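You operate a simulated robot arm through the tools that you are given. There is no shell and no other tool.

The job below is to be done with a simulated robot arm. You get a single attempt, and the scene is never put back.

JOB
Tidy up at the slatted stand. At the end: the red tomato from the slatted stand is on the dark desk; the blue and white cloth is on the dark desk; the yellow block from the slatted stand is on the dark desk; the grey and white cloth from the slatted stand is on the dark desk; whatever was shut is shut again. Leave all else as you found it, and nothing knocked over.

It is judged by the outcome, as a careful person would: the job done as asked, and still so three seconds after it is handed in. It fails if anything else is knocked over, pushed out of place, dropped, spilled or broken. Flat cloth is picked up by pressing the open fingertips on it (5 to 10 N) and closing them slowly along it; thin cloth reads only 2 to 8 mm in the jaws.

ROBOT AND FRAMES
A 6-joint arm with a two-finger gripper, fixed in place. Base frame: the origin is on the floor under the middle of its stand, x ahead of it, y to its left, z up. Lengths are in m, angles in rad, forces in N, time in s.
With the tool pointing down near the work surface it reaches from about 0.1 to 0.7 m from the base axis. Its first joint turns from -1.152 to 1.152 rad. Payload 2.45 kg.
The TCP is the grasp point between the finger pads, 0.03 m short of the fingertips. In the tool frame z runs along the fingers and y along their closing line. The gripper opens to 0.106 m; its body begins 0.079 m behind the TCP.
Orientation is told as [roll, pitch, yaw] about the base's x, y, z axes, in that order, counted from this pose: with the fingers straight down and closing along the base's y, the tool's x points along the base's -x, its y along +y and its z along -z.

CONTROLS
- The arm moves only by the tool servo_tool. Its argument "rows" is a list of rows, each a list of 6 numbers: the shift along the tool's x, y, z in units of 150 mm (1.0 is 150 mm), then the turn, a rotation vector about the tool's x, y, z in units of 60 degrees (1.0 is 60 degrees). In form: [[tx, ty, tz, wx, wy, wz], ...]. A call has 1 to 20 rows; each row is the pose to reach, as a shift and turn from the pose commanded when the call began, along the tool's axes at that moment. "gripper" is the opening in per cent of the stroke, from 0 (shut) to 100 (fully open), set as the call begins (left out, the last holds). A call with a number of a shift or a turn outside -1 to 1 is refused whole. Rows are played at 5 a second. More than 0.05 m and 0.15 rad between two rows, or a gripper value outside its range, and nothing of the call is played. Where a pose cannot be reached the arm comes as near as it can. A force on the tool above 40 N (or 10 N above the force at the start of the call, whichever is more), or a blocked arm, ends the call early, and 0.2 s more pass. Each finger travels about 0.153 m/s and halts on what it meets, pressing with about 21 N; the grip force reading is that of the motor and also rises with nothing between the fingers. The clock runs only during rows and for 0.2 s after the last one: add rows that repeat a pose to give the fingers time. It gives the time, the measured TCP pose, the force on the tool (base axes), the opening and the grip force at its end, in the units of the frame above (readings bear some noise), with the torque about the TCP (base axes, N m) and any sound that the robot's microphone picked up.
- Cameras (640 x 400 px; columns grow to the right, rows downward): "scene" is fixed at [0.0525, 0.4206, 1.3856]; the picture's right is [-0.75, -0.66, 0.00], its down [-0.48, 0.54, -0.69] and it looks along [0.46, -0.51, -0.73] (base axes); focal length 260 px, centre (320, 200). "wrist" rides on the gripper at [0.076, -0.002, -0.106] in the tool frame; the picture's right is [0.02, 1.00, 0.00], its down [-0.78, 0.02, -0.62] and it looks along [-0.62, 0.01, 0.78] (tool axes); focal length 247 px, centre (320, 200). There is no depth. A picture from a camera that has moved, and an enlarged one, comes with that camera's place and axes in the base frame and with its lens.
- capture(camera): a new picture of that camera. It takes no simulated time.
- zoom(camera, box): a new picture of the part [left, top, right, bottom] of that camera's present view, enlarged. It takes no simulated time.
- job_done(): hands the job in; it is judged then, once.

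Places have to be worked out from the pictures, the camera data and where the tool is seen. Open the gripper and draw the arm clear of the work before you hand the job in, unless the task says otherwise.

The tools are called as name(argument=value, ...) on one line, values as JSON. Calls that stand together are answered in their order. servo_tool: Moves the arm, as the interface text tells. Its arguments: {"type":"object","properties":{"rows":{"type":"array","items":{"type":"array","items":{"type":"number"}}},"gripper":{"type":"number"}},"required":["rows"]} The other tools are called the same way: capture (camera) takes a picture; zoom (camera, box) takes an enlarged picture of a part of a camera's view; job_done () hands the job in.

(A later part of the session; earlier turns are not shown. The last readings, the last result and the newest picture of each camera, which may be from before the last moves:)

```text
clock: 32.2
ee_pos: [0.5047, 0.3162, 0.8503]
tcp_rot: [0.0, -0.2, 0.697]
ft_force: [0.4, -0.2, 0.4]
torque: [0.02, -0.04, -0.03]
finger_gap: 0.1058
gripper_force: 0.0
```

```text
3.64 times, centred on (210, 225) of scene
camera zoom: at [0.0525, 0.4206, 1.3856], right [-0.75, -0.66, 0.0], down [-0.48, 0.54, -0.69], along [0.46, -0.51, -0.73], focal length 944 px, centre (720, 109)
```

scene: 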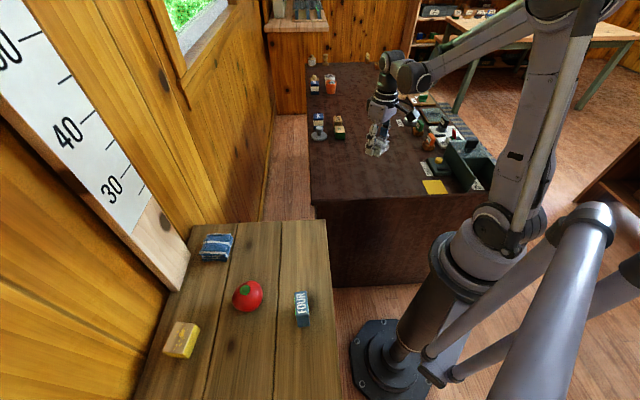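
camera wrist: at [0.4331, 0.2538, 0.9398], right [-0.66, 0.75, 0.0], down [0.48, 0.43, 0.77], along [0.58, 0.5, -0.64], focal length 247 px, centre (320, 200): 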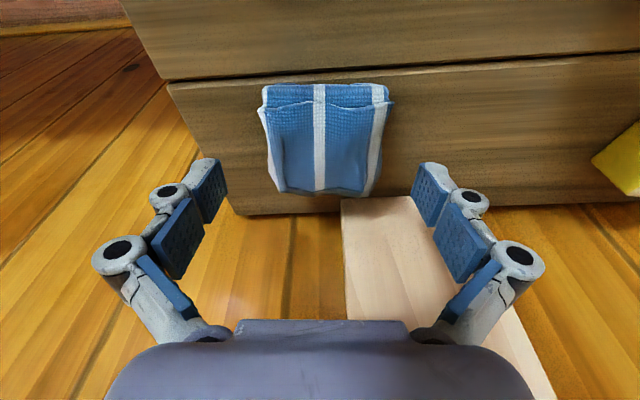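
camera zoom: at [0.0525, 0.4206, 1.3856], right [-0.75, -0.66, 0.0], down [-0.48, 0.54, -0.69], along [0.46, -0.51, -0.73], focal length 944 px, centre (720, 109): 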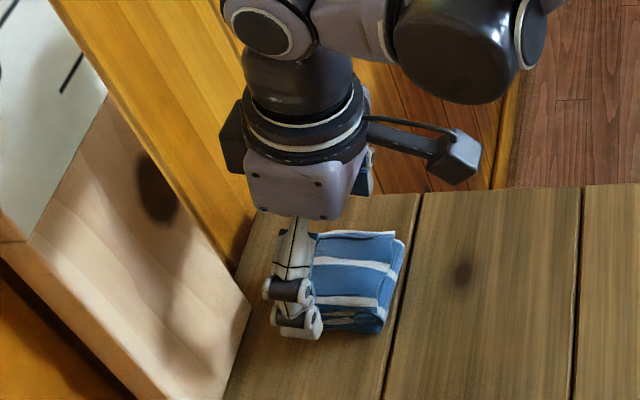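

The cloth lies centred between the fingers. I'll lower the last 19 mm and then close in stages.

servo_tool(rows=[[0.007, 0, 0.035, 0, 0, 0], [0.014, 0, 0.07, 0, 0, 0], [0.02, 0, 0.1, 0, 0, 0], [0.025, 0, 0.124, 0, 0, 0], [0.025, 0, 0.124, 0, 0, 0]], gripper=100)

servo_tool(rows=[[0, 0, 0, 0, 0, 0], [0, 0, 0, 0, 0, 0], [0, 0, 0, 0, 0, 0]], gripper=78)

capture(camera="wrist")

```text
clock: 33.4
ee_pos: [0.5046, 0.3164, 0.8315]
tcp_rot: [0.001, -0.201, 0.696]
ft_force: [0.5, 0.1, 0.7]
torque: [-0.03, -0.01, 0.04]
finger_gap: 0.1062
gripper_force: 0.1
```

```text
clock: 34.2
ee_pos: [0.5039, 0.3156, 0.8319]
tcp_rot: [0.0, -0.204, 0.698]
ft_force: [0.7, -0.5, 0.6]
torque: [0.0, 0.01, 0.03]
finger_gap: 0.0828
gripper_force: 0.0
```

```text
taken
camera wrist: at [0.432, 0.2536, 0.922], right [-0.66, 0.75, 0.0], down [0.48, 0.43, 0.77], along [0.58, 0.5, -0.64], focal length 247 px, centre (320, 200)
```

wrist: 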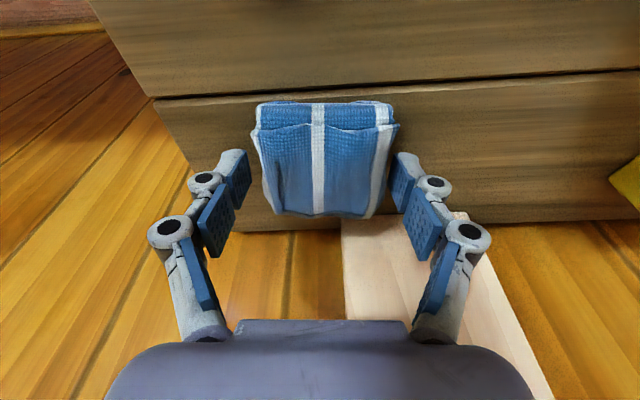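

Both pads line up with the cloth's sides. I'll close onto it.

servo_tool(rows=[[0, 0, 0, 0, 0, 0], [0, 0, 0, 0, 0, 0], [0, 0, 0, 0, 0, 0]], gripper=60)

servo_tool(rows=[[0, 0, 0, 0, 0, 0], [0, 0, 0, 0, 0, 0], [0, 0, 0, 0, 0, 0]], gripper=35)

capture(camera="wrist")

```text
clock: 35.0
ee_pos: [0.504, 0.316, 0.8331]
tcp_rot: [0.001, -0.202, 0.698]
ft_force: [-0.8, 0.8, 7.1]
torque: [0.05, 0.02, 0.03]
finger_gap: 0.0699
gripper_force: 20.7
```

```text
clock: 35.8
ee_pos: [0.5042, 0.3167, 0.8325]
tcp_rot: [0.0, -0.201, 0.699]
ft_force: [0.2, 2.0, 8.8]
torque: [0.01, -0.03, 0.03]
finger_gap: 0.0701
gripper_force: 20.9
```

```text
taken
camera wrist: at [0.4319, 0.2536, 0.9221], right [-0.66, 0.75, 0.0], down [0.48, 0.43, 0.77], along [0.58, 0.5, -0.64], focal length 247 px, centre (320, 200)
```

wrist: 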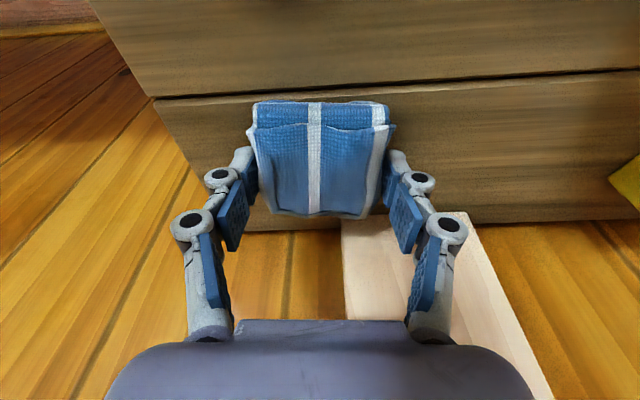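

The blue cloth is held at 70 mm with about 21 N. I'll lift it slowly straight up.

servo_tool(rows=[[-0.008, 0, -0.04, 0, 0, 0], [-0.016, 0, -0.08, 0, 0, 0], [-0.028, 0, -0.14, 0, 0, 0], [-0.04, 0, -0.2, 0, 0, 0], [-0.04, 0, -0.2, 0, 0, 0]])

capture(camera="wrist")

zoom(camera="scene", box=[150, 170, 270, 280])

```text
clock: 37.0
ee_pos: [0.5037, 0.3164, 0.864]
tcp_rot: [0.0, -0.201, 0.699]
ft_force: [-0.2, -1.1, 0.0]
torque: [-0.03, 0.0, -0.03]
finger_gap: 0.0699
gripper_force: 20.5
```

```text
taken
camera wrist: at [0.4324, 0.2546, 0.9533], right [-0.66, 0.75, 0.0], down [0.48, 0.43, 0.77], along [0.58, 0.5, -0.64], focal length 247 px, centre (320, 200)
```

wrist: 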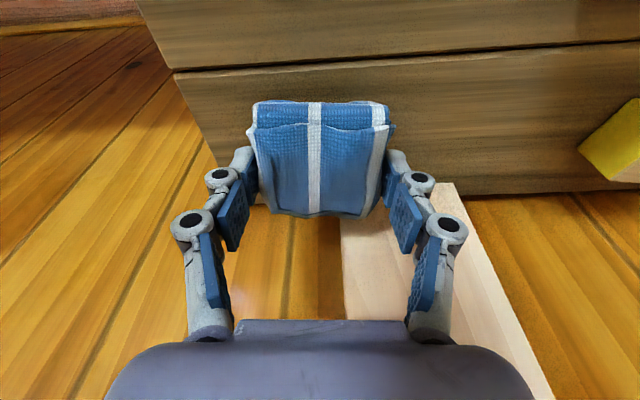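

```text
3.64 times, centred on (210, 225) of scene
camera zoom: at [0.0525, 0.4206, 1.3856], right [-0.75, -0.66, 0.0], down [-0.48, 0.54, -0.69], along [0.46, -0.51, -0.73], focal length 944 px, centre (720, 109)
```

zoom: 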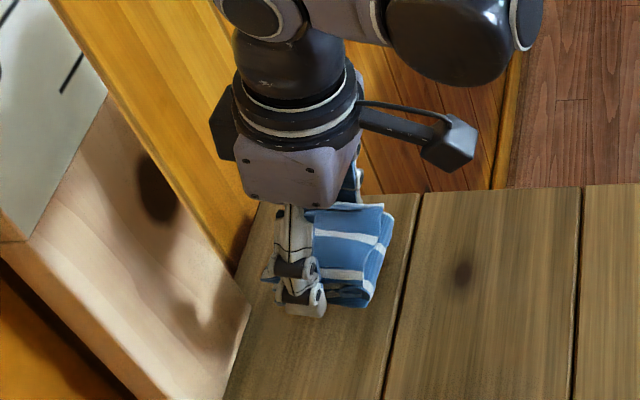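

The cloth is up and held. I'll raise it more, draw back from the wall and take out the tilt.

servo_tool(rows=[[0, 0, -0.15, 0, 0, 0], [0.05, 0, -0.32, 0, 0, 0], [0.15, -0.08, -0.48, 0, 0.04, 0], [0.28, -0.18, -0.57, 0, 0.09, 0], [0.42, -0.29, -0.62, 0, 0.14, 0], [0.547, -0.4, -0.655, 0, 0.191, 0], [0.547, -0.4, -0.655, 0, 0.191, 0]])

capture(camera="wrist")

```text
clock: 38.6
ee_pos: [0.4677, 0.2077, 0.9432]
tcp_rot: [-0.001, -0.001, 0.698]
ft_force: [0.7, 0.2, -0.4]
torque: [-0.02, 0.0, 0.0]
finger_gap: 0.0697
gripper_force: 20.9
```

```text
taken
camera wrist: at [0.4112, 0.1575, 1.0506], right [-0.66, 0.75, 0.0], down [0.59, 0.52, 0.62], along [0.47, 0.41, -0.78], focal length 247 px, centre (320, 200)
```

wrist: 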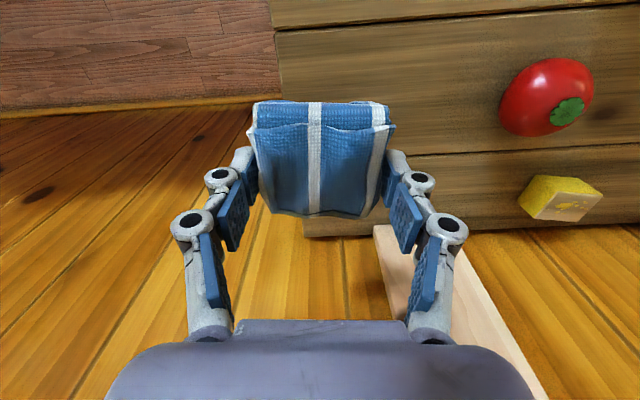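

The cloth was gripped with the tool tilted, so I'll restore that tilt when setting it down. For now I'll turn back to yaw 0 and carry it to the desk.

servo_tool(rows=[[0.06, -0.07, 0, 0, 0, 0.1], [0.12, -0.15, 0, 0, 0, 0.2], [0.18, -0.22, 0, 0, 0, 0.31], [0.25, -0.3, 0, 0, 0, 0.42], [0.33, -0.4, 0, 0, 0, 0.54], [0.43, -0.51, 0, 0, 0, 0.667], [0.43, -0.51, 0, 0, 0, 0.667]])

servo_tool(rows=[[-0.05, -0.25, 0, 0, 0, 0], [-0.1, -0.5, 0, 0, 0, 0], [-0.15, -0.75, 0, 0, 0, 0], [-0.2, -1.0, 0, 0, 0, 0]])

capture(camera="wrist")

```text
clock: 40.2
ee_pos: [0.4689, 0.105, 0.9423]
tcp_rot: [-0.002, -0.001, -0.001]
ft_force: [0.2, 0.2, 0.2]
torque: [0.03, -0.02, -0.01]
finger_gap: 0.07
gripper_force: 21.8
```

```text
clock: 41.2
ee_pos: [0.4976, -0.044, 0.9441]
tcp_rot: [-0.002, -0.001, 0.0]
ft_force: [-0.4, 0.2, -0.7]
torque: [0.0, -0.01, -0.02]
finger_gap: 0.07
gripper_force: 20.2
```

```text
taken
camera wrist: at [0.423, -0.0456, 1.0507], right [-0.02, 1.0, 0.0], down [0.78, 0.02, 0.62], along [0.62, 0.01, -0.78], focal length 247 px, centre (320, 200)
```

wrist: 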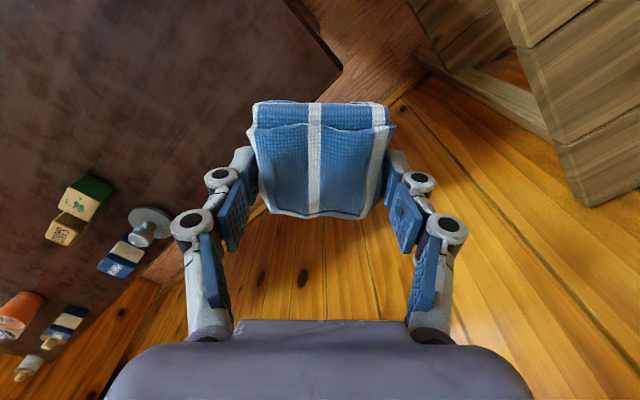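

I'll move over (0.50, -0.155), restore the 0.2 rad tilt so the cloth is level, and lower it.

servo_tool(rows=[[0, -0.2, 0, 0, -0.05, 0], [0, -0.4, 0, 0, -0.1, 0], [0, -0.6, 0.1, 0, -0.15, 0], [0, -0.74, 0.25, 0, -0.192, 0], [0, -0.74, 0.45, 0, -0.192, 0], [0, -0.74, 0.65, 0, -0.192, 0], [0, -0.74, 0.85, 0, -0.192, 0], [0, -0.74, 0.96, 0, -0.192, 0], [0, -0.74, 0.96, 0, -0.192, 0]])

capture(camera="wrist")

zoom(camera="scene", box=[290, 80, 450, 220])

```text
clock: 43.2
ee_pos: [0.4963, -0.1554, 0.7962]
tcp_rot: [0.001, -0.199, 0.001]
ft_force: [1.3, 0.3, -0.6]
torque: [0.0, -0.02, 0.04]
finger_gap: 0.0697
gripper_force: 21.1
```

```text
taken
camera wrist: at [0.4017, -0.1563, 0.8864], right [-0.02, 1.0, 0.0], down [0.64, 0.02, 0.77], along [0.77, 0.01, -0.64], focal length 247 px, centre (320, 200)
```

wrist: 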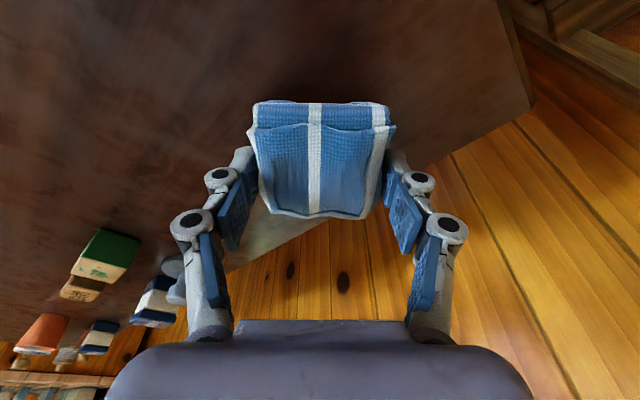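

```text
2.86 times, centred on (370, 150) of scene
camera zoom: at [0.0525, 0.4206, 1.3856], right [-0.75, -0.66, 0.0], down [-0.48, 0.54, -0.69], along [0.46, -0.51, -0.73], focal length 742 px, centre (177, 343)
```

zoom: 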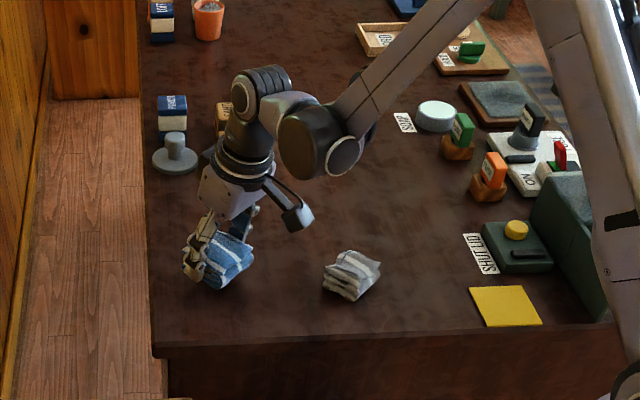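

It's over the clear corner of the desk with some margin; I'll shift slightly inward and lower it the rest of the way, watching the force.

servo_tool(rows=[[0.04, -0.05, 0.03, 0, 0, 0], [0.087, -0.1, 0.07, 0, 0, 0], [0.09, -0.1, 0.105, 0, 0, 0], [0.092, -0.1, 0.118, 0, 0, 0], [0.094, -0.1, 0.13, 0, 0, 0], [0.096, -0.1, 0.14, 0, 0, 0], [0.098, -0.1, 0.15, 0, 0, 0]])

```text
clock: 44.8
ee_pos: [0.4862, -0.1691, 0.7736]
tcp_rot: [0.0, -0.202, -0.002]
ft_force: [0.2, -0.2, 0.8]
torque: [-0.05, 0.0, -0.02]
finger_gap: 0.07
gripper_force: 20.8
```

Not touching yet at 0.7736. I'll go on in millimetre steps.

servo_tool(rows=[[0.0015, 0, 0.007, 0, 0, 0], [0.003, 0, 0.014, 0, 0, 0], [0.0045, 0, 0.021, 0, 0, 0], [0.006, 0, 0.028, 0, 0, 0], [0.006, 0, 0.028, 0, 0, 0]])

```text
clock: 46.0
ee_pos: [0.4867, -0.1696, 0.7708]
tcp_rot: [-0.001, -0.2, 0.0]
ft_force: [-0.4, 1.8, 22.1]
torque: [0.02, -0.11, 0.02]
finger_gap: 0.07
gripper_force: 21.4
```

The cloth is on the desk (22 N). I'll release it by opening modestly and then draw straight up.

servo_tool(rows=[[-0.002, 0, -0.012, 0, 0, 0], [-0.002, 0, -0.012, 0, 0, 0], [-0.002, 0, -0.012, 0, 0, 0]], gripper=84)

servo_tool(rows=[[-0.02, 0, -0.1, 0, 0, 0], [-0.06, 0, -0.3, 0, 0, 0], [-0.11, 0, -0.55, 0, 0.05, 0], [-0.16, 0, -0.8, 0, 0.1, 0], [-0.2, 0, -0.98, 0, 0.15, 0], [-0.2, 0, -0.98, 0, 0.191, 0]])

capture(camera="wrist")

zoom(camera="scene", box=[290, 80, 450, 220])

```text
clock: 46.8
ee_pos: [0.4854, -0.1697, 0.7701]
tcp_rot: [-0.001, -0.201, 0.002]
ft_force: [1.0, 0.3, 0.1]
torque: [0.0, 0.01, 0.03]
finger_gap: 0.0893
gripper_force: 0.0
```

```text
clock: 48.2
ee_pos: [0.4859, -0.1692, 0.9215]
tcp_rot: [-0.002, 0.001, -0.001]
ft_force: [0.6, -0.2, 0.0]
torque: [-0.02, 0.0, 0.0]
finger_gap: 0.089
gripper_force: 0.1
```

```text
taken
camera wrist: at [0.4104, -0.1713, 1.029], right [-0.02, 1.0, 0.0], down [0.78, 0.02, 0.62], along [0.62, 0.01, -0.78], focal length 247 px, centre (320, 200)
```

wrist: 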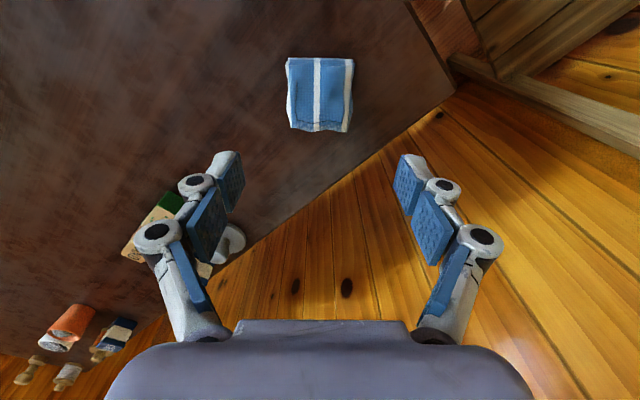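

```text
2.86 times, centred on (370, 150) of scene
camera zoom: at [0.0525, 0.4206, 1.3856], right [-0.75, -0.66, 0.0], down [-0.48, 0.54, -0.69], along [0.46, -0.51, -0.73], focal length 742 px, centre (177, 343)
```

zoom: 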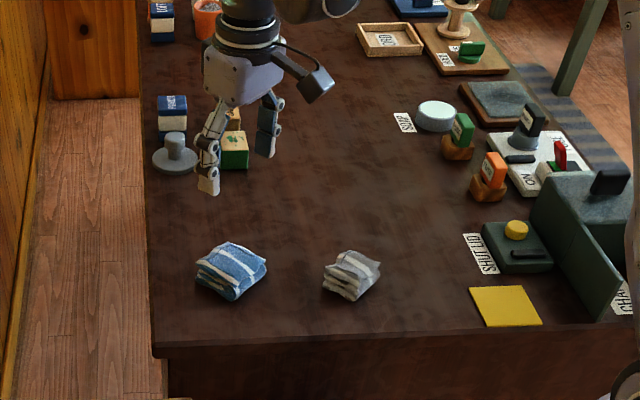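

The blue cloth lies flat on the desk. Next is the tomato, so I'll go back over the stand.

servo_tool(rows=[[0.08, 0.25, -0.1, 0, 0, 0], [0.16, 0.5, -0.2, 0, 0, 0], [0.24, 0.75, -0.3, 0, 0, 0], [0.32, 1.0, -0.4, 0, 0, 0]], gripper=100)

servo_tool(rows=[[0.08, 0.25, 0, 0, 0, 0], [0.16, 0.5, 0, 0, 0, 0], [0.24, 0.75, 0, 0, 0, 0], [0.32, 1.0, 0, 0, 0, 0]])

servo_tool(rows=[[0.04, 0.15, 0, 0, 0, -0.111], [0.08, 0.3, 0, 0, 0, -0.223], [0.12, 0.45, 0, 0, 0, -0.334], [0.16, 0.6, 0, 0, 0, -0.445], [0.2, 0.8, 0, 0, 0, -0.557], [0.24, 1.0, 0, 0, 0, -0.668], [0.24, 1.0, 0, 0, 0, -0.668]])

capture(camera="wrist")

```text
clock: 49.2
ee_pos: [0.4382, -0.0216, 0.9784]
tcp_rot: [0.001, 0.0, 0.0]
ft_force: [0.0, 0.3, 0.6]
torque: [-0.01, 0.02, 0.01]
finger_gap: 0.1061
gripper_force: 0.1
```

```text
clock: 50.2
ee_pos: [0.3926, 0.1278, 0.9811]
tcp_rot: [0.0, -0.002, -0.003]
ft_force: [-0.2, -0.1, 0.0]
torque: [-0.01, -0.01, 0.01]
finger_gap: 0.1059
gripper_force: 0.0
```

```text
clock: 51.8
ee_pos: [0.354, 0.2816, 0.9797]
tcp_rot: [-0.002, -0.001, 0.702]
ft_force: [-0.6, -0.2, -0.2]
torque: [-0.02, 0.02, 0.0]
finger_gap: 0.106
gripper_force: 0.0
```

```text
taken
camera wrist: at [0.2971, 0.2308, 1.0884], right [-0.66, 0.75, 0.0], down [0.59, 0.52, 0.62], along [0.47, 0.41, -0.78], focal length 247 px, centre (320, 200)
```

wrist: 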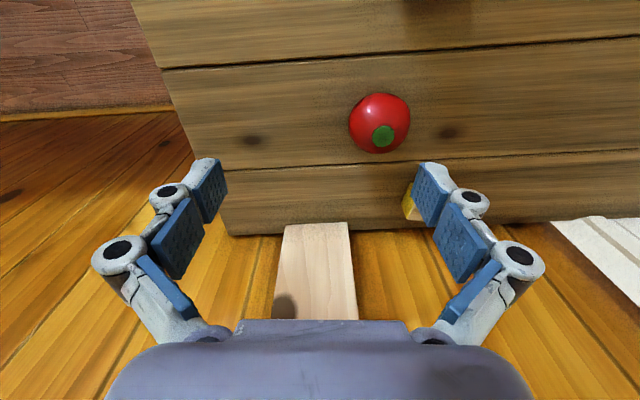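

The tomato's centre comes out at about (0.3325, 0.347) with a diameter of about 69 mm. I'll move above it and lower partway.

servo_tool(rows=[[-0.05, 0.14, 0, 0, 0, 0], [-0.1, 0.28, 0.05, 0, 0, 0], [-0.172, 0.426, 0.15, 0, 0, 0], [-0.172, 0.426, 0.3, 0, 0, 0], [-0.172, 0.426, 0.45, 0, 0, 0], [-0.172, 0.426, 0.5, 0, 0, 0], [-0.172, 0.426, 0.5, 0, 0, 0]], gripper=100)

capture(camera="wrist")

zoom(camera="scene", box=[150, 200, 350, 360])

```text
clock: 53.4
ee_pos: [0.3307, 0.3462, 0.9054]
tcp_rot: [0.0, 0.0, 0.699]
ft_force: [-0.2, 0.1, -0.2]
torque: [-0.03, 0.03, 0.01]
finger_gap: 0.1063
gripper_force: 0.1
```

```text
taken
camera wrist: at [0.2753, 0.2959, 1.0131], right [-0.66, 0.75, 0.0], down [0.59, 0.52, 0.62], along [0.47, 0.41, -0.78], focal length 247 px, centre (320, 200)
```

wrist: 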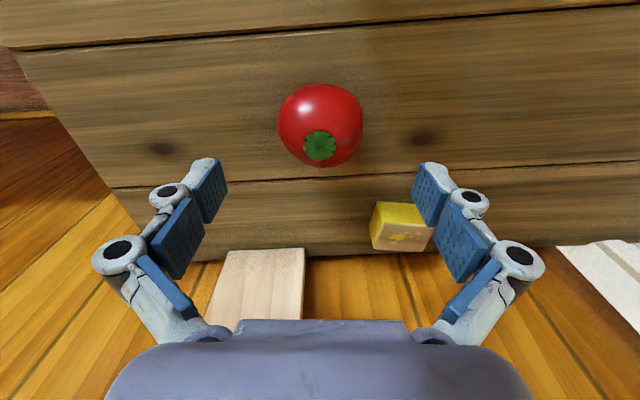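

```text
2.50 times, centred on (250, 280) of scene
camera zoom: at [0.0525, 0.4206, 1.3856], right [-0.75, -0.66, 0.0], down [-0.48, 0.54, -0.69], along [0.46, -0.51, -0.73], focal length 649 px, centre (495, 0)
```

zoom: 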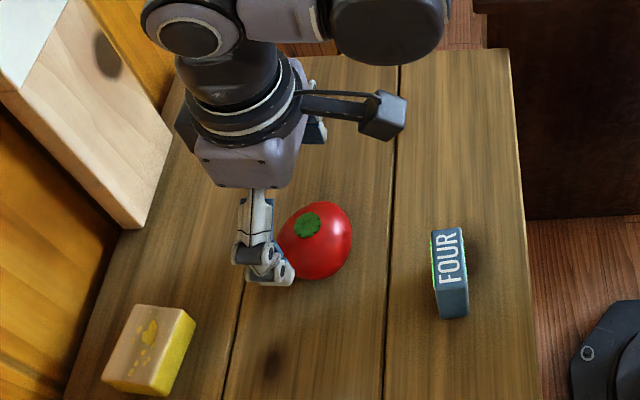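

The tomato is centred between the fingers. I'll lower to about z 0.833 and then close in stages.

servo_tool(rows=[[0, -0.01, 0.1, 0, 0, 0], [0, -0.01, 0.2, 0, 0, 0], [0, -0.01, 0.3, 0, 0, 0], [0, -0.01, 0.4, 0, 0, 0], [0, -0.01, 0.48, 0, 0, 0], [0, -0.01, 0.48, 0, 0, 0]], gripper=100)

servo_tool(rows=[[0, 0, 0, 0, 0, 0], [0, 0, 0, 0, 0, 0], [0, 0, 0, 0, 0, 0]], gripper=78)

capture(camera="wrist")

zoom(camera="scene", box=[190, 240, 310, 340])

```text
clock: 54.8
ee_pos: [0.3327, 0.3448, 0.8335]
tcp_rot: [-0.001, -0.001, 0.698]
ft_force: [0.2, 0.0, -0.9]
torque: [0.01, -0.01, -0.02]
finger_gap: 0.1062
gripper_force: 0.0
```

```text
clock: 55.6
ee_pos: [0.3335, 0.3442, 0.8351]
tcp_rot: [-0.002, -0.001, 0.7]
ft_force: [-1.6, 0.2, 1.1]
torque: [0.04, 0.0, -0.01]
finger_gap: 0.0827
gripper_force: 0.3
```

```text
taken
camera wrist: at [0.2769, 0.2945, 0.9423], right [-0.66, 0.75, 0.0], down [0.59, 0.52, 0.62], along [0.47, 0.41, -0.78], focal length 247 px, centre (320, 200)
```

wrist: 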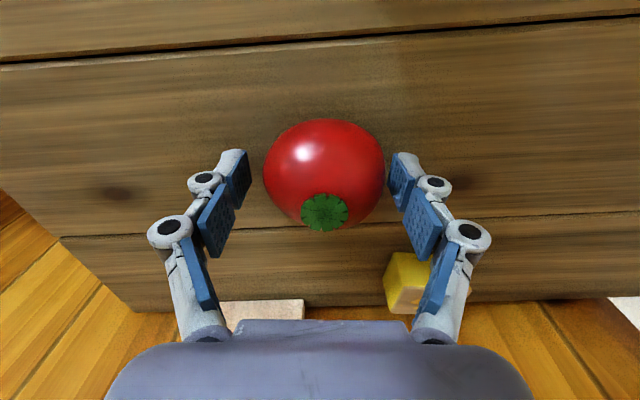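

```text
4.00 times, centred on (250, 290) of scene
camera zoom: at [0.0525, 0.4206, 1.3856], right [-0.75, -0.66, 0.0], down [-0.48, 0.54, -0.69], along [0.46, -0.51, -0.73], focal length 1039 px, centre (600, -160)
```

zoom: 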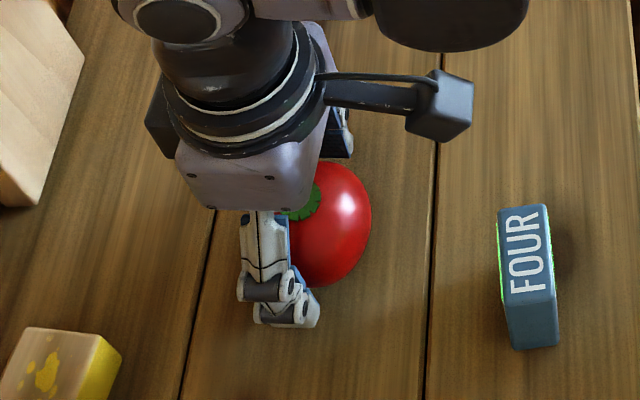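

The tomato is between the pads. I'll close gradually.

servo_tool(rows=[[0, 0, 0, 0, 0, 0], [0, 0, 0, 0, 0, 0], [0, 0, 0, 0, 0, 0]], gripper=68)

servo_tool(rows=[[0, 0, 0, 0, 0, 0], [0, 0, 0, 0, 0, 0], [0, 0, 0, 0, 0, 0]], gripper=60)

capture(camera="wrist")

```text
clock: 56.4
ee_pos: [0.3344, 0.3446, 0.836]
tcp_rot: [-0.003, -0.003, 0.701]
ft_force: [-0.2, 0.2, -0.7]
torque: [0.01, 0.01, 0.01]
finger_gap: 0.0721
gripper_force: 0.1
```

```text
clock: 57.2
ee_pos: [0.3331, 0.3445, 0.8345]
tcp_rot: [0.0, -0.003, 0.7]
ft_force: [-0.6, 0.7, 2.2]
torque: [0.05, 0.04, 0.03]
finger_gap: 0.0644
gripper_force: 9.8
```

```text
taken
camera wrist: at [0.2769, 0.2945, 0.9423], right [-0.66, 0.75, 0.0], down [0.59, 0.52, 0.62], along [0.47, 0.41, -0.78], focal length 247 px, centre (320, 200)
```

wrist: 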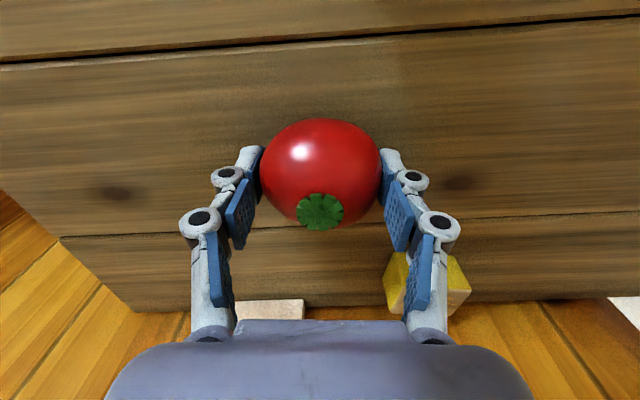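

Gripped at 64 mm with about 10 N. I'll add a touch more and lift slowly.

servo_tool(rows=[[0, 0, 0, 0, 0, 0], [0, 0, 0, 0, 0, 0], [0, 0, -0.04, 0, 0, 0], [0, 0, -0.08, 0, 0, 0], [0, 0, -0.14, 0, 0, 0], [0, 0, -0.2, 0, 0, 0], [0, 0, -0.2, 0, 0, 0]], gripper=58)

capture(camera="wrist")

zoom(camera="scene", box=[190, 240, 310, 340])

```text
clock: 58.8
ee_pos: [0.3331, 0.3459, 0.8636]
tcp_rot: [-0.002, -0.002, 0.699]
ft_force: [-0.4, 0.2, -0.5]
torque: [-0.01, 0.02, 0.01]
finger_gap: 0.064
gripper_force: 12.3
```

```text
taken
camera wrist: at [0.2766, 0.2945, 0.9703], right [-0.66, 0.75, 0.0], down [0.59, 0.52, 0.62], along [0.47, 0.41, -0.78], focal length 247 px, centre (320, 200)
```

wrist: 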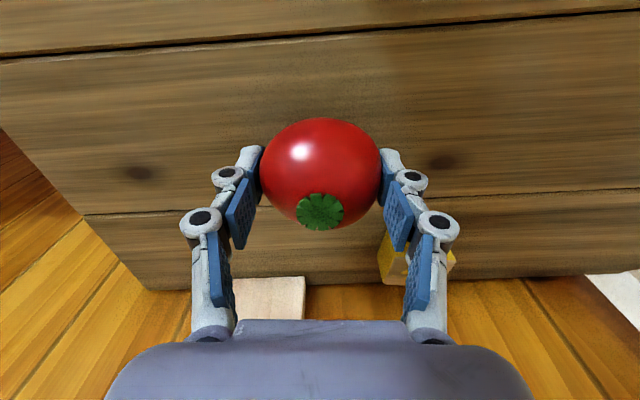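

```text
4.00 times, centred on (250, 290) of scene
camera zoom: at [0.0525, 0.4206, 1.3856], right [-0.75, -0.66, 0.0], down [-0.48, 0.54, -0.69], along [0.46, -0.51, -0.73], focal length 1039 px, centre (600, -160)
```

zoom: 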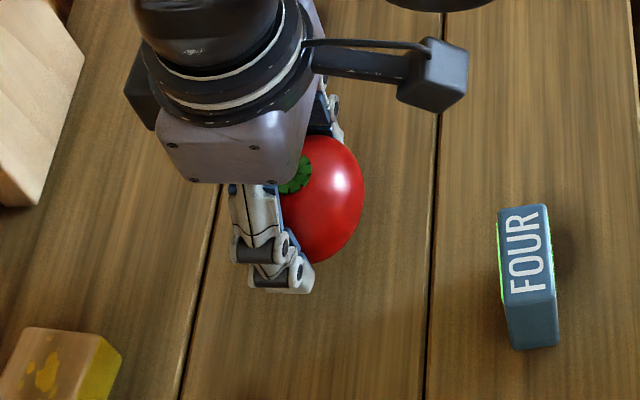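

The tomato is up and steady. I'll raise it, turn to yaw 0 and carry it towards the desk.

servo_tool(rows=[[0, 0, -0.15, 0, 0, 0], [0.02, -0.06, -0.3, 0, 0, 0.06], [0.07, -0.17, -0.43, 0, 0, 0.16], [0.13, -0.3, -0.53, 0, 0, 0.27], [0.19, -0.44, -0.53, 0, 0, 0.38], [0.25, -0.58, -0.53, 0, 0, 0.49], [0.31, -0.72, -0.53, 0, 0, 0.59], [0.353, -0.835, -0.53, 0, 0, 0.668], [0.353, -0.835, -0.53, 0, 0, 0.668]])

servo_tool(rows=[[-0.05, -0.22, 0, 0, 0, 0], [-0.1, -0.45, 0, 0, 0, 0], [-0.15, -0.7, 0, 0, 0, 0], [-0.2, -0.9, 0, 0, 0, 0], [-0.22, -1.0, 0, 0, 0, 0]])

servo_tool(rows=[[-0.05, -0.22, 0, 0, 0, 0], [-0.1, -0.45, 0, 0, 0, 0], [-0.15, -0.7, 0, 0, 0, 0], [-0.2, -0.9, 0, 0, 0, 0], [-0.22, -1.0, 0, 0, 0, 0]])

capture(camera="wrist")

```text
clock: 60.8
ee_pos: [0.3769, 0.2148, 0.9448]
tcp_rot: [-0.001, -0.001, -0.002]
ft_force: [0.4, 0.3, -1.5]
torque: [0.03, -0.03, -0.02]
finger_gap: 0.0639
gripper_force: 12.1
```

```text
clock: 62.0
ee_pos: [0.4074, 0.0659, 0.9438]
tcp_rot: [0.0, -0.002, -0.002]
ft_force: [-0.1, -0.5, -1.7]
torque: [0.0, 0.0, -0.02]
finger_gap: 0.064
gripper_force: 12.2
```

```text
clock: 63.2
ee_pos: [0.441, -0.0855, 0.9435]
tcp_rot: [0.0, -0.003, 0.001]
ft_force: [-0.9, -0.1, -1.4]
torque: [0.02, -0.02, -0.01]
finger_gap: 0.0637
gripper_force: 12.1
```

```text
taken
camera wrist: at [0.3659, -0.0878, 1.0504], right [-0.02, 1.0, 0.0], down [0.78, 0.02, 0.62], along [0.62, 0.01, -0.78], focal length 247 px, centre (320, 200)
```

wrist: 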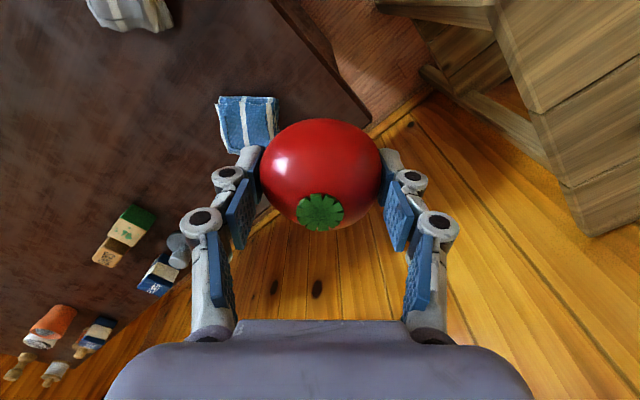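

Still held. I'll carry it on to above (0.45, -0.375).

servo_tool(rows=[[-0.01, -0.22, 0, 0, 0, 0], [-0.02, -0.45, 0, 0, 0, 0], [-0.02, -0.7, 0, 0, 0, 0], [-0.03, -0.9, 0, 0, 0, 0], [-0.03, -0.97, 0, 0, 0, 0]])

servo_tool(rows=[[-0.01, -0.22, 0, 0, 0, 0], [-0.02, -0.45, 0, 0, 0, 0], [-0.03, -0.7, 0.05, 0, 0, 0], [-0.03, -0.9, 0.15, 0, 0, 0], [-0.03, -0.97, 0.3, 0, 0, 0], [-0.03, -0.97, 0.45, 0, 0, 0], [-0.03, -0.97, 0.55, 0, 0, 0], [-0.03, -0.97, 0.55, 0, 0, 0]])

capture(camera="wrist")

zoom(camera="scene", box=[290, 80, 450, 220])

```text
clock: 64.4
ee_pos: [0.4452, -0.2321, 0.9466]
tcp_rot: [-0.001, -0.002, 0.001]
ft_force: [-0.2, 0.3, -0.8]
torque: [0.02, -0.03, -0.02]
finger_gap: 0.064
gripper_force: 11.8
```

```text
clock: 66.2
ee_pos: [0.4495, -0.3785, 0.8622]
tcp_rot: [-0.001, 0.0, 0.0]
ft_force: [-0.5, -1.0, -1.5]
torque: [-0.02, 0.02, 0.02]
finger_gap: 0.0638
gripper_force: 11.8
```

```text
taken
camera wrist: at [0.3744, -0.3792, 0.9696], right [-0.02, 1.0, 0.0], down [0.78, 0.02, 0.62], along [0.62, 0.01, -0.78], focal length 247 px, centre (320, 200)
```

wrist: 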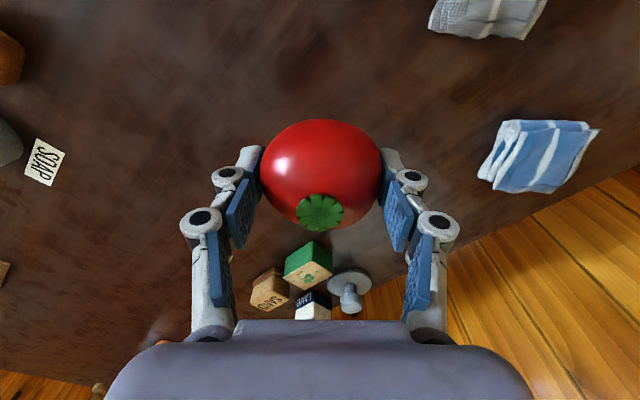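

```text
2.86 times, centred on (370, 150) of scene
camera zoom: at [0.0525, 0.4206, 1.3856], right [-0.75, -0.66, 0.0], down [-0.48, 0.54, -0.69], along [0.46, -0.51, -0.73], focal length 742 px, centre (177, 343)
```

zoom: 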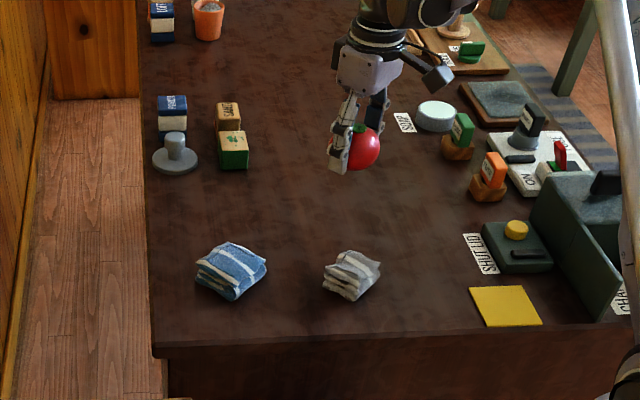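

The spot under the tomato is clear. I'll lower to just above the desk.

servo_tool(rows=[[0, 0, 0.12, 0, 0, 0], [0, 0, 0.25, 0, 0, 0], [0, 0, 0.37, 0, 0, 0], [0, 0, 0.46, 0, 0, 0], [0, 0, 0.52, 0, 0, 0], [0, 0, 0.52, 0, 0, 0]])

servo_tool(rows=[[0, 0, 0.01, 0, 0, 0], [0, 0, 0.02, 0, 0, 0], [0, 0, 0.03, 0, 0, 0], [0, 0, 0.037, 0, 0, 0], [0, 0, 0.044, 0, 0, 0], [0, 0, 0.044, 0, 0, 0]])

```text
clock: 67.6
ee_pos: [0.4478, -0.3763, 0.7843]
tcp_rot: [-0.001, -0.002, -0.001]
ft_force: [0.3, -0.7, -2.3]
torque: [0.01, -0.02, -0.01]
finger_gap: 0.0641
gripper_force: 11.8
```

```text
clock: 69.0
ee_pos: [0.449, -0.376, 0.7759]
tcp_rot: [0.001, -0.001, 0.0]
ft_force: [-0.3, -1.0, -0.6]
torque: [0.0, 0.0, 0.01]
finger_gap: 0.0638
gripper_force: 12.5
```

No clear contact yet. I'll continue in 1 mm steps.

servo_tool(rows=[[0, 0, 0.007, 0, 0, 0], [0, 0, 0.014, 0, 0, 0], [0, 0, 0.02, 0, 0, 0], [0, 0, 0.02, 0, 0, 0]])

zoom(camera="scene", box=[340, 100, 420, 170])

```text
clock: 70.0
ee_pos: [0.4496, -0.3764, 0.7747]
tcp_rot: [0.0, -0.001, 0.0]
ft_force: [1.2, 0.5, 4.7]
torque: [-0.01, 0.02, 0.0]
finger_gap: 0.0639
gripper_force: 12.2
```

```text
5.71 times, centred on (380, 135) of scene
camera zoom: at [0.0525, 0.4207, 1.3856], right [-0.75, -0.66, 0.0], down [-0.48, 0.54, -0.69], along [0.46, -0.51, -0.73], focal length 1484 px, centre (-23, 571)
```

zoom: 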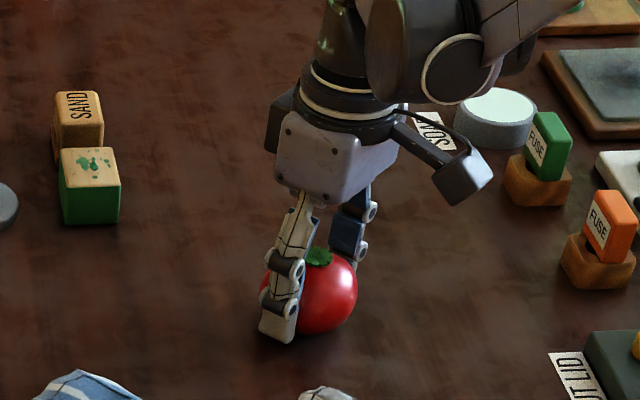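

Light contact (about 5 N), so the tomato is on the desk. I'll open slowly in small stages so that it doesn't roll.

servo_tool(rows=[[0, 0, 0, 0, 0, 0], [0, 0, 0, 0, 0, 0], [0, 0, 0, 0, 0, 0]], gripper=61)

servo_tool(rows=[[0, 0, 0, 0, 0, 0], [0, 0, 0, 0, 0, 0], [0, 0, 0, 0, 0, 0]], gripper=64)

capture(camera="wrist")

servo_tool(rows=[[0, 0, 0, 0, 0, 0], [0, 0, 0, 0, 0, 0], [0, 0, 0, 0, 0, 0], [0, 0, 0, 0, 0, 0]], gripper=72)

capture(camera="wrist")

```text
clock: 70.8
ee_pos: [0.4495, -0.3758, 0.7757]
tcp_rot: [-0.002, -0.001, 0.0]
ft_force: [0.0, 0.4, -0.3]
torque: [-0.01, 0.03, -0.01]
finger_gap: 0.0651
gripper_force: 0.2
```

```text
clock: 71.6
ee_pos: [0.4494, -0.3776, 0.7757]
tcp_rot: [0.001, -0.002, -0.001]
ft_force: [0.0, -0.3, -0.7]
torque: [0.02, -0.01, -0.02]
finger_gap: 0.0679
gripper_force: 0.0
```

```text
taken
camera wrist: at [0.3736, -0.3781, 0.8823], right [-0.02, 1.0, 0.0], down [0.78, 0.02, 0.62], along [0.62, 0.01, -0.78], focal length 247 px, centre (320, 200)
```

wrist: 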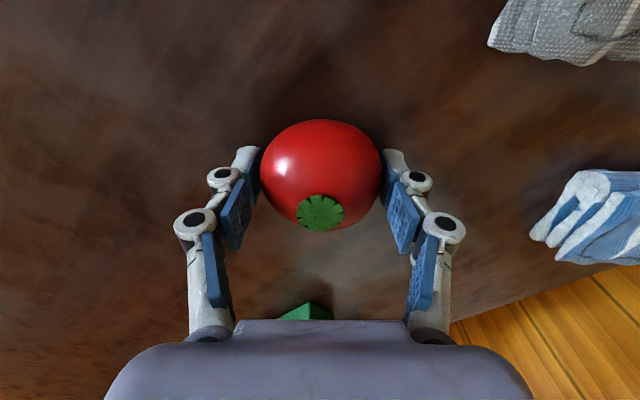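

```text
clock: 72.6
ee_pos: [0.4493, -0.3768, 0.7742]
tcp_rot: [0.0, -0.001, 0.0]
ft_force: [1.3, 0.4, -0.4]
torque: [-0.03, -0.04, -0.01]
finger_gap: 0.0762
gripper_force: 0.1
```

```text
taken
camera wrist: at [0.3736, -0.3781, 0.8823], right [-0.02, 1.0, 0.0], down [0.78, 0.02, 0.62], along [0.62, 0.01, -0.78], focal length 247 px, centre (320, 200)
```

wrist: 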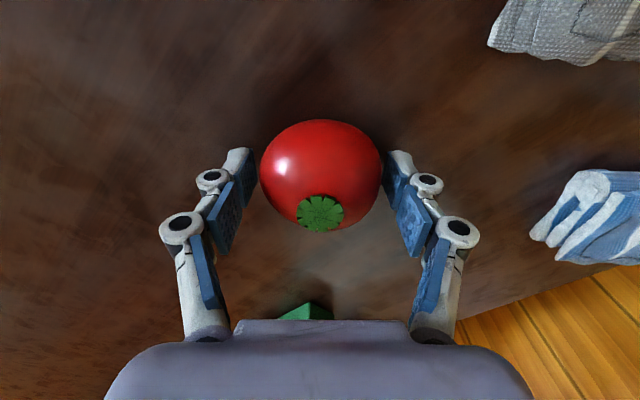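

The tomato stays put. I'll open a bit more and rise straight up.

servo_tool(rows=[[0, 0, 0, 0, 0, 0], [0, 0, 0, 0, 0, 0], [0, 0, -0.1, 0, 0, 0], [0, 0, -0.3, 0, 0, 0], [0, 0, -0.55, 0, 0, 0], [0, 0, -0.8, 0, 0, 0], [0, 0, -1.0, 0, 0, 0], [0, 0, -1.0, 0, 0, 0]], gripper=84)

zoom(camera="scene", box=[290, 80, 450, 220])

capture(camera="wrist")

```text
clock: 74.4
ee_pos: [0.4479, -0.3738, 0.9222]
tcp_rot: [-0.001, -0.003, 0.001]
ft_force: [0.1, 0.1, 0.1]
torque: [0.02, -0.03, -0.01]
finger_gap: 0.0891
gripper_force: 0.0
```

```text
2.86 times, centred on (370, 150) of scene
camera zoom: at [0.0525, 0.4206, 1.3856], right [-0.75, -0.66, 0.0], down [-0.48, 0.54, -0.69], along [0.46, -0.51, -0.73], focal length 742 px, centre (177, 343)
```

zoom: 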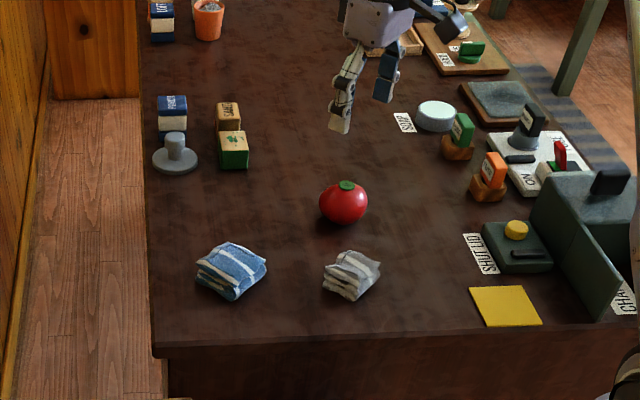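

```text
taken
camera wrist: at [0.3734, -0.3753, 1.0291], right [-0.02, 1.0, 0.0], down [0.78, 0.02, 0.62], along [0.62, 0.01, -0.78], focal length 247 px, centre (320, 200)
```

wrist: 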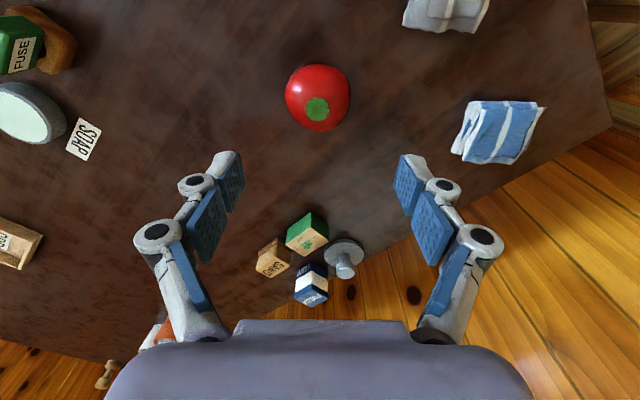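

The tomato rests on the desk. The yellow block is last, so I'll head back to the stand.

servo_tool(rows=[[0.05, 0.25, -0.1, 0, 0, 0], [0.1, 0.5, -0.2, 0, 0, 0], [0.15, 0.75, -0.3, 0, 0, 0], [0.2, 1.0, -0.4, 0, 0, 0]], gripper=100)

servo_tool(rows=[[0.05, 0.25, 0, 0, 0, 0], [0.1, 0.5, 0, 0, 0, 0], [0.15, 0.75, 0, 0, 0, 0], [0.2, 1.0, 0, 0, 0, 0]])

servo_tool(rows=[[0.05, 0.25, 0, 0, 0, 0], [0.1, 0.5, 0, 0, 0, 0], [0.15, 0.75, 0, 0, 0, 0], [0.2, 1.0, 0, 0, 0, 0]])

servo_tool(rows=[[0.03, 0.17, 0, 0, 0, -0.1], [0.06, 0.34, 0, 0, 0, -0.2], [0.09, 0.5, 0, 0, 0, -0.3], [0.12, 0.67, 0, 0, 0, -0.4], [0.15, 0.84, 0, 0, 0, -0.5], [0.18, 1.0, 0, 0, 0, -0.6], [0.18, 1.0, 0, 0, 0, -0.6]])

capture(camera="wrist")

```text
clock: 75.4
ee_pos: [0.4163, -0.2244, 0.9835]
tcp_rot: [0.0, -0.002, 0.001]
ft_force: [-0.1, -0.1, 0.5]
torque: [-0.01, -0.02, -0.02]
finger_gap: 0.1057
gripper_force: 0.0
```

```text
clock: 76.4
ee_pos: [0.3923, -0.0719, 0.9809]
tcp_rot: [-0.002, -0.002, 0.001]
ft_force: [0.4, 0.2, 0.5]
torque: [-0.01, 0.01, 0.02]
finger_gap: 0.1059
gripper_force: 0.1
```

```text
clock: 77.4
ee_pos: [0.3593, 0.0745, 0.9828]
tcp_rot: [0.0, -0.003, 0.0]
ft_force: [-0.3, 0.3, -0.1]
torque: [-0.02, -0.02, 0.0]
finger_gap: 0.106
gripper_force: 0.1
```

```text
clock: 79.0
ee_pos: [0.3324, 0.2254, 0.9844]
tcp_rot: [0.001, -0.002, 0.63]
ft_force: [0.5, 0.1, 0.5]
torque: [-0.01, 0.0, -0.01]
finger_gap: 0.1058
gripper_force: 0.1
```

```text
taken
camera wrist: at [0.2714, 0.179, 1.0917], right [-0.61, 0.8, 0.0], down [0.62, 0.48, 0.62], along [0.5, 0.38, -0.78], focal length 247 px, centre (320, 200)
```

wrist: 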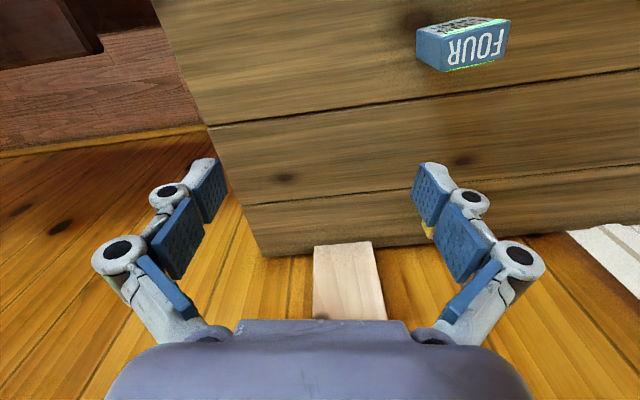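

The block is hidden behind the right finger, so I'll move further along the stand to get a clear look at it.

servo_tool(rows=[[-0.1, 0.2, 0, 0, 0, 0], [-0.2, 0.4, 0, 0, 0, 0], [-0.3, 0.6, 0, 0, 0, 0], [-0.4, 0.8, 0, 0, 0, 0], [-0.51, 0.98, 0, 0, 0, 0], [-0.51, 0.98, 0, 0, 0, 0]])

capture(camera="wrist")

capture(camera="scene")

```text
clock: 80.4
ee_pos: [0.3071, 0.3901, 0.9819]
tcp_rot: [0.0, -0.001, 0.629]
ft_force: [-0.3, 0.3, 0.9]
torque: [0.01, 0.0, 0.0]
finger_gap: 0.1062
gripper_force: 0.1
```

```text
taken
camera wrist: at [0.2472, 0.3444, 1.0892], right [-0.61, 0.8, 0.0], down [0.62, 0.47, 0.62], along [0.5, 0.38, -0.78], focal length 247 px, centre (320, 200)
```

wrist: 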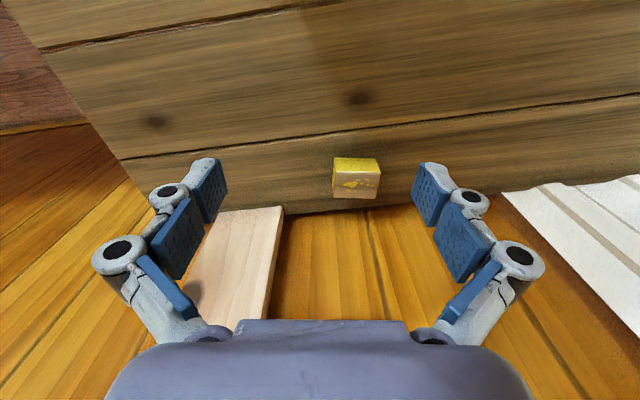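

```text
taken
```

scene: 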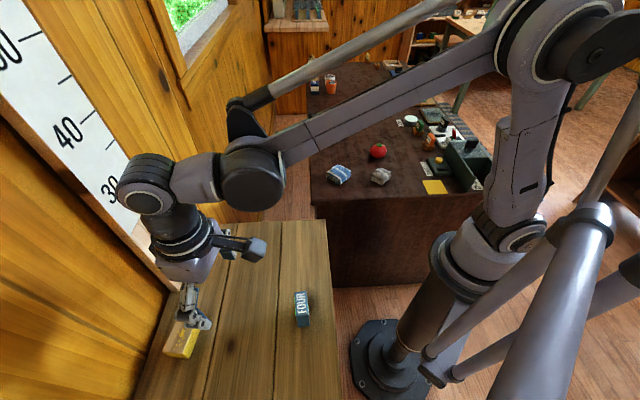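

The block is in view now, roughly aligned with the tool. I'll zoom in for its exact place and angle.

zoom(camera="wrist", box=[300, 130, 420, 220])

zoom(camera="scene", box=[130, 270, 250, 380])

```text
4.44 times, centred on (360, 175) of wrist
camera zoom: at [0.2472, 0.3444, 1.0892], right [-0.61, 0.8, 0.0], down [0.62, 0.47, 0.62], along [0.5, 0.38, -0.78], focal length 1098 px, centre (142, 311)
```

zoom: 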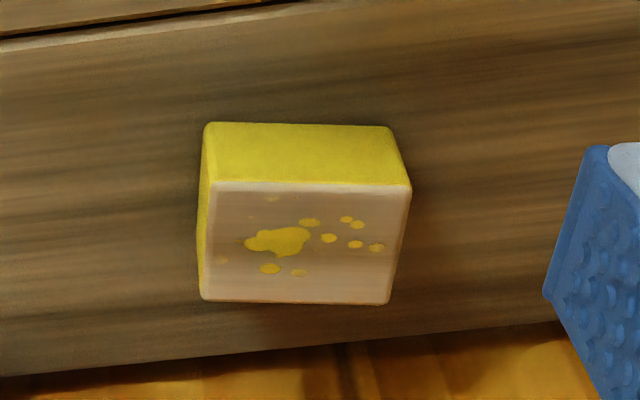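

```text
3.64 times, centred on (190, 325) of scene
camera zoom: at [0.0525, 0.4206, 1.3856], right [-0.75, -0.66, 0.0], down [-0.48, 0.54, -0.69], along [0.46, -0.51, -0.73], focal length 944 px, centre (793, -254)
```

zoom: 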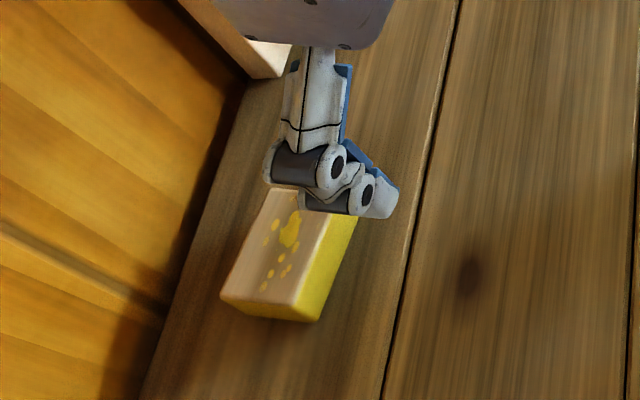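

The block's centre is about (0.371, 0.4995), its top at z≈0.815, and its long side already lies along the tool's closing line. I'll move over it with the 0.2 rad tilt to stay off the wall.

servo_tool(rows=[[-0.1, 0.07, 0, 0, -0.03, 0], [-0.24, 0.13, 0, 0, -0.07, 0], [-0.38, 0.19, 0.05, 0, -0.11, 0], [-0.52, 0.25, 0.15, 0, -0.15, 0], [-0.65, 0.3, 0.28, 0, -0.191, 0], [-0.755, 0.336, 0.42, 0, -0.191, 0], [-0.755, 0.336, 0.48, 0, -0.191, 0], [-0.755, 0.336, 0.48, 0, -0.191, 0]], gripper=100)

capture(camera="wrist")

capture(camera="scene")

```text
clock: 82.2
ee_pos: [0.3702, 0.4943, 0.9093]
tcp_rot: [-0.002, -0.201, 0.629]
ft_force: [-0.6, -0.4, 0.1]
torque: [0.01, -0.01, -0.01]
finger_gap: 0.1061
gripper_force: 0.1
```

```text
taken
camera wrist: at [0.2935, 0.4377, 0.9996], right [-0.6, 0.8, -0.01], down [0.51, 0.39, 0.77], along [0.61, 0.46, -0.64], focal length 247 px, centre (320, 200)
```

wrist: 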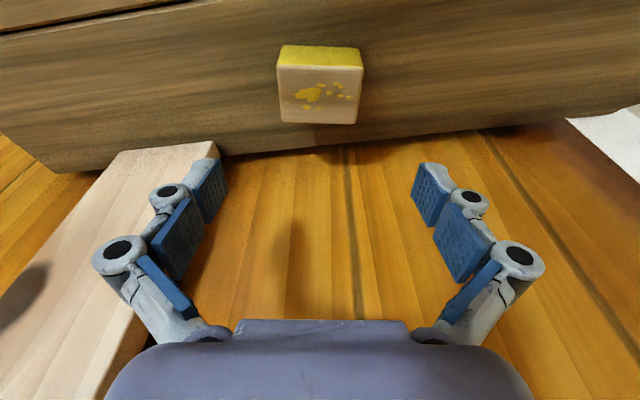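

```text
taken
```

scene: 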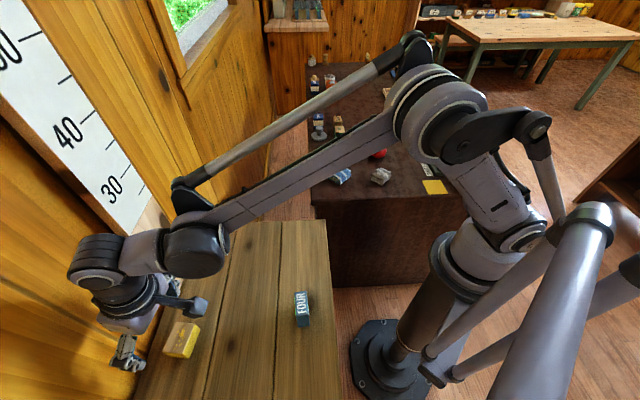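

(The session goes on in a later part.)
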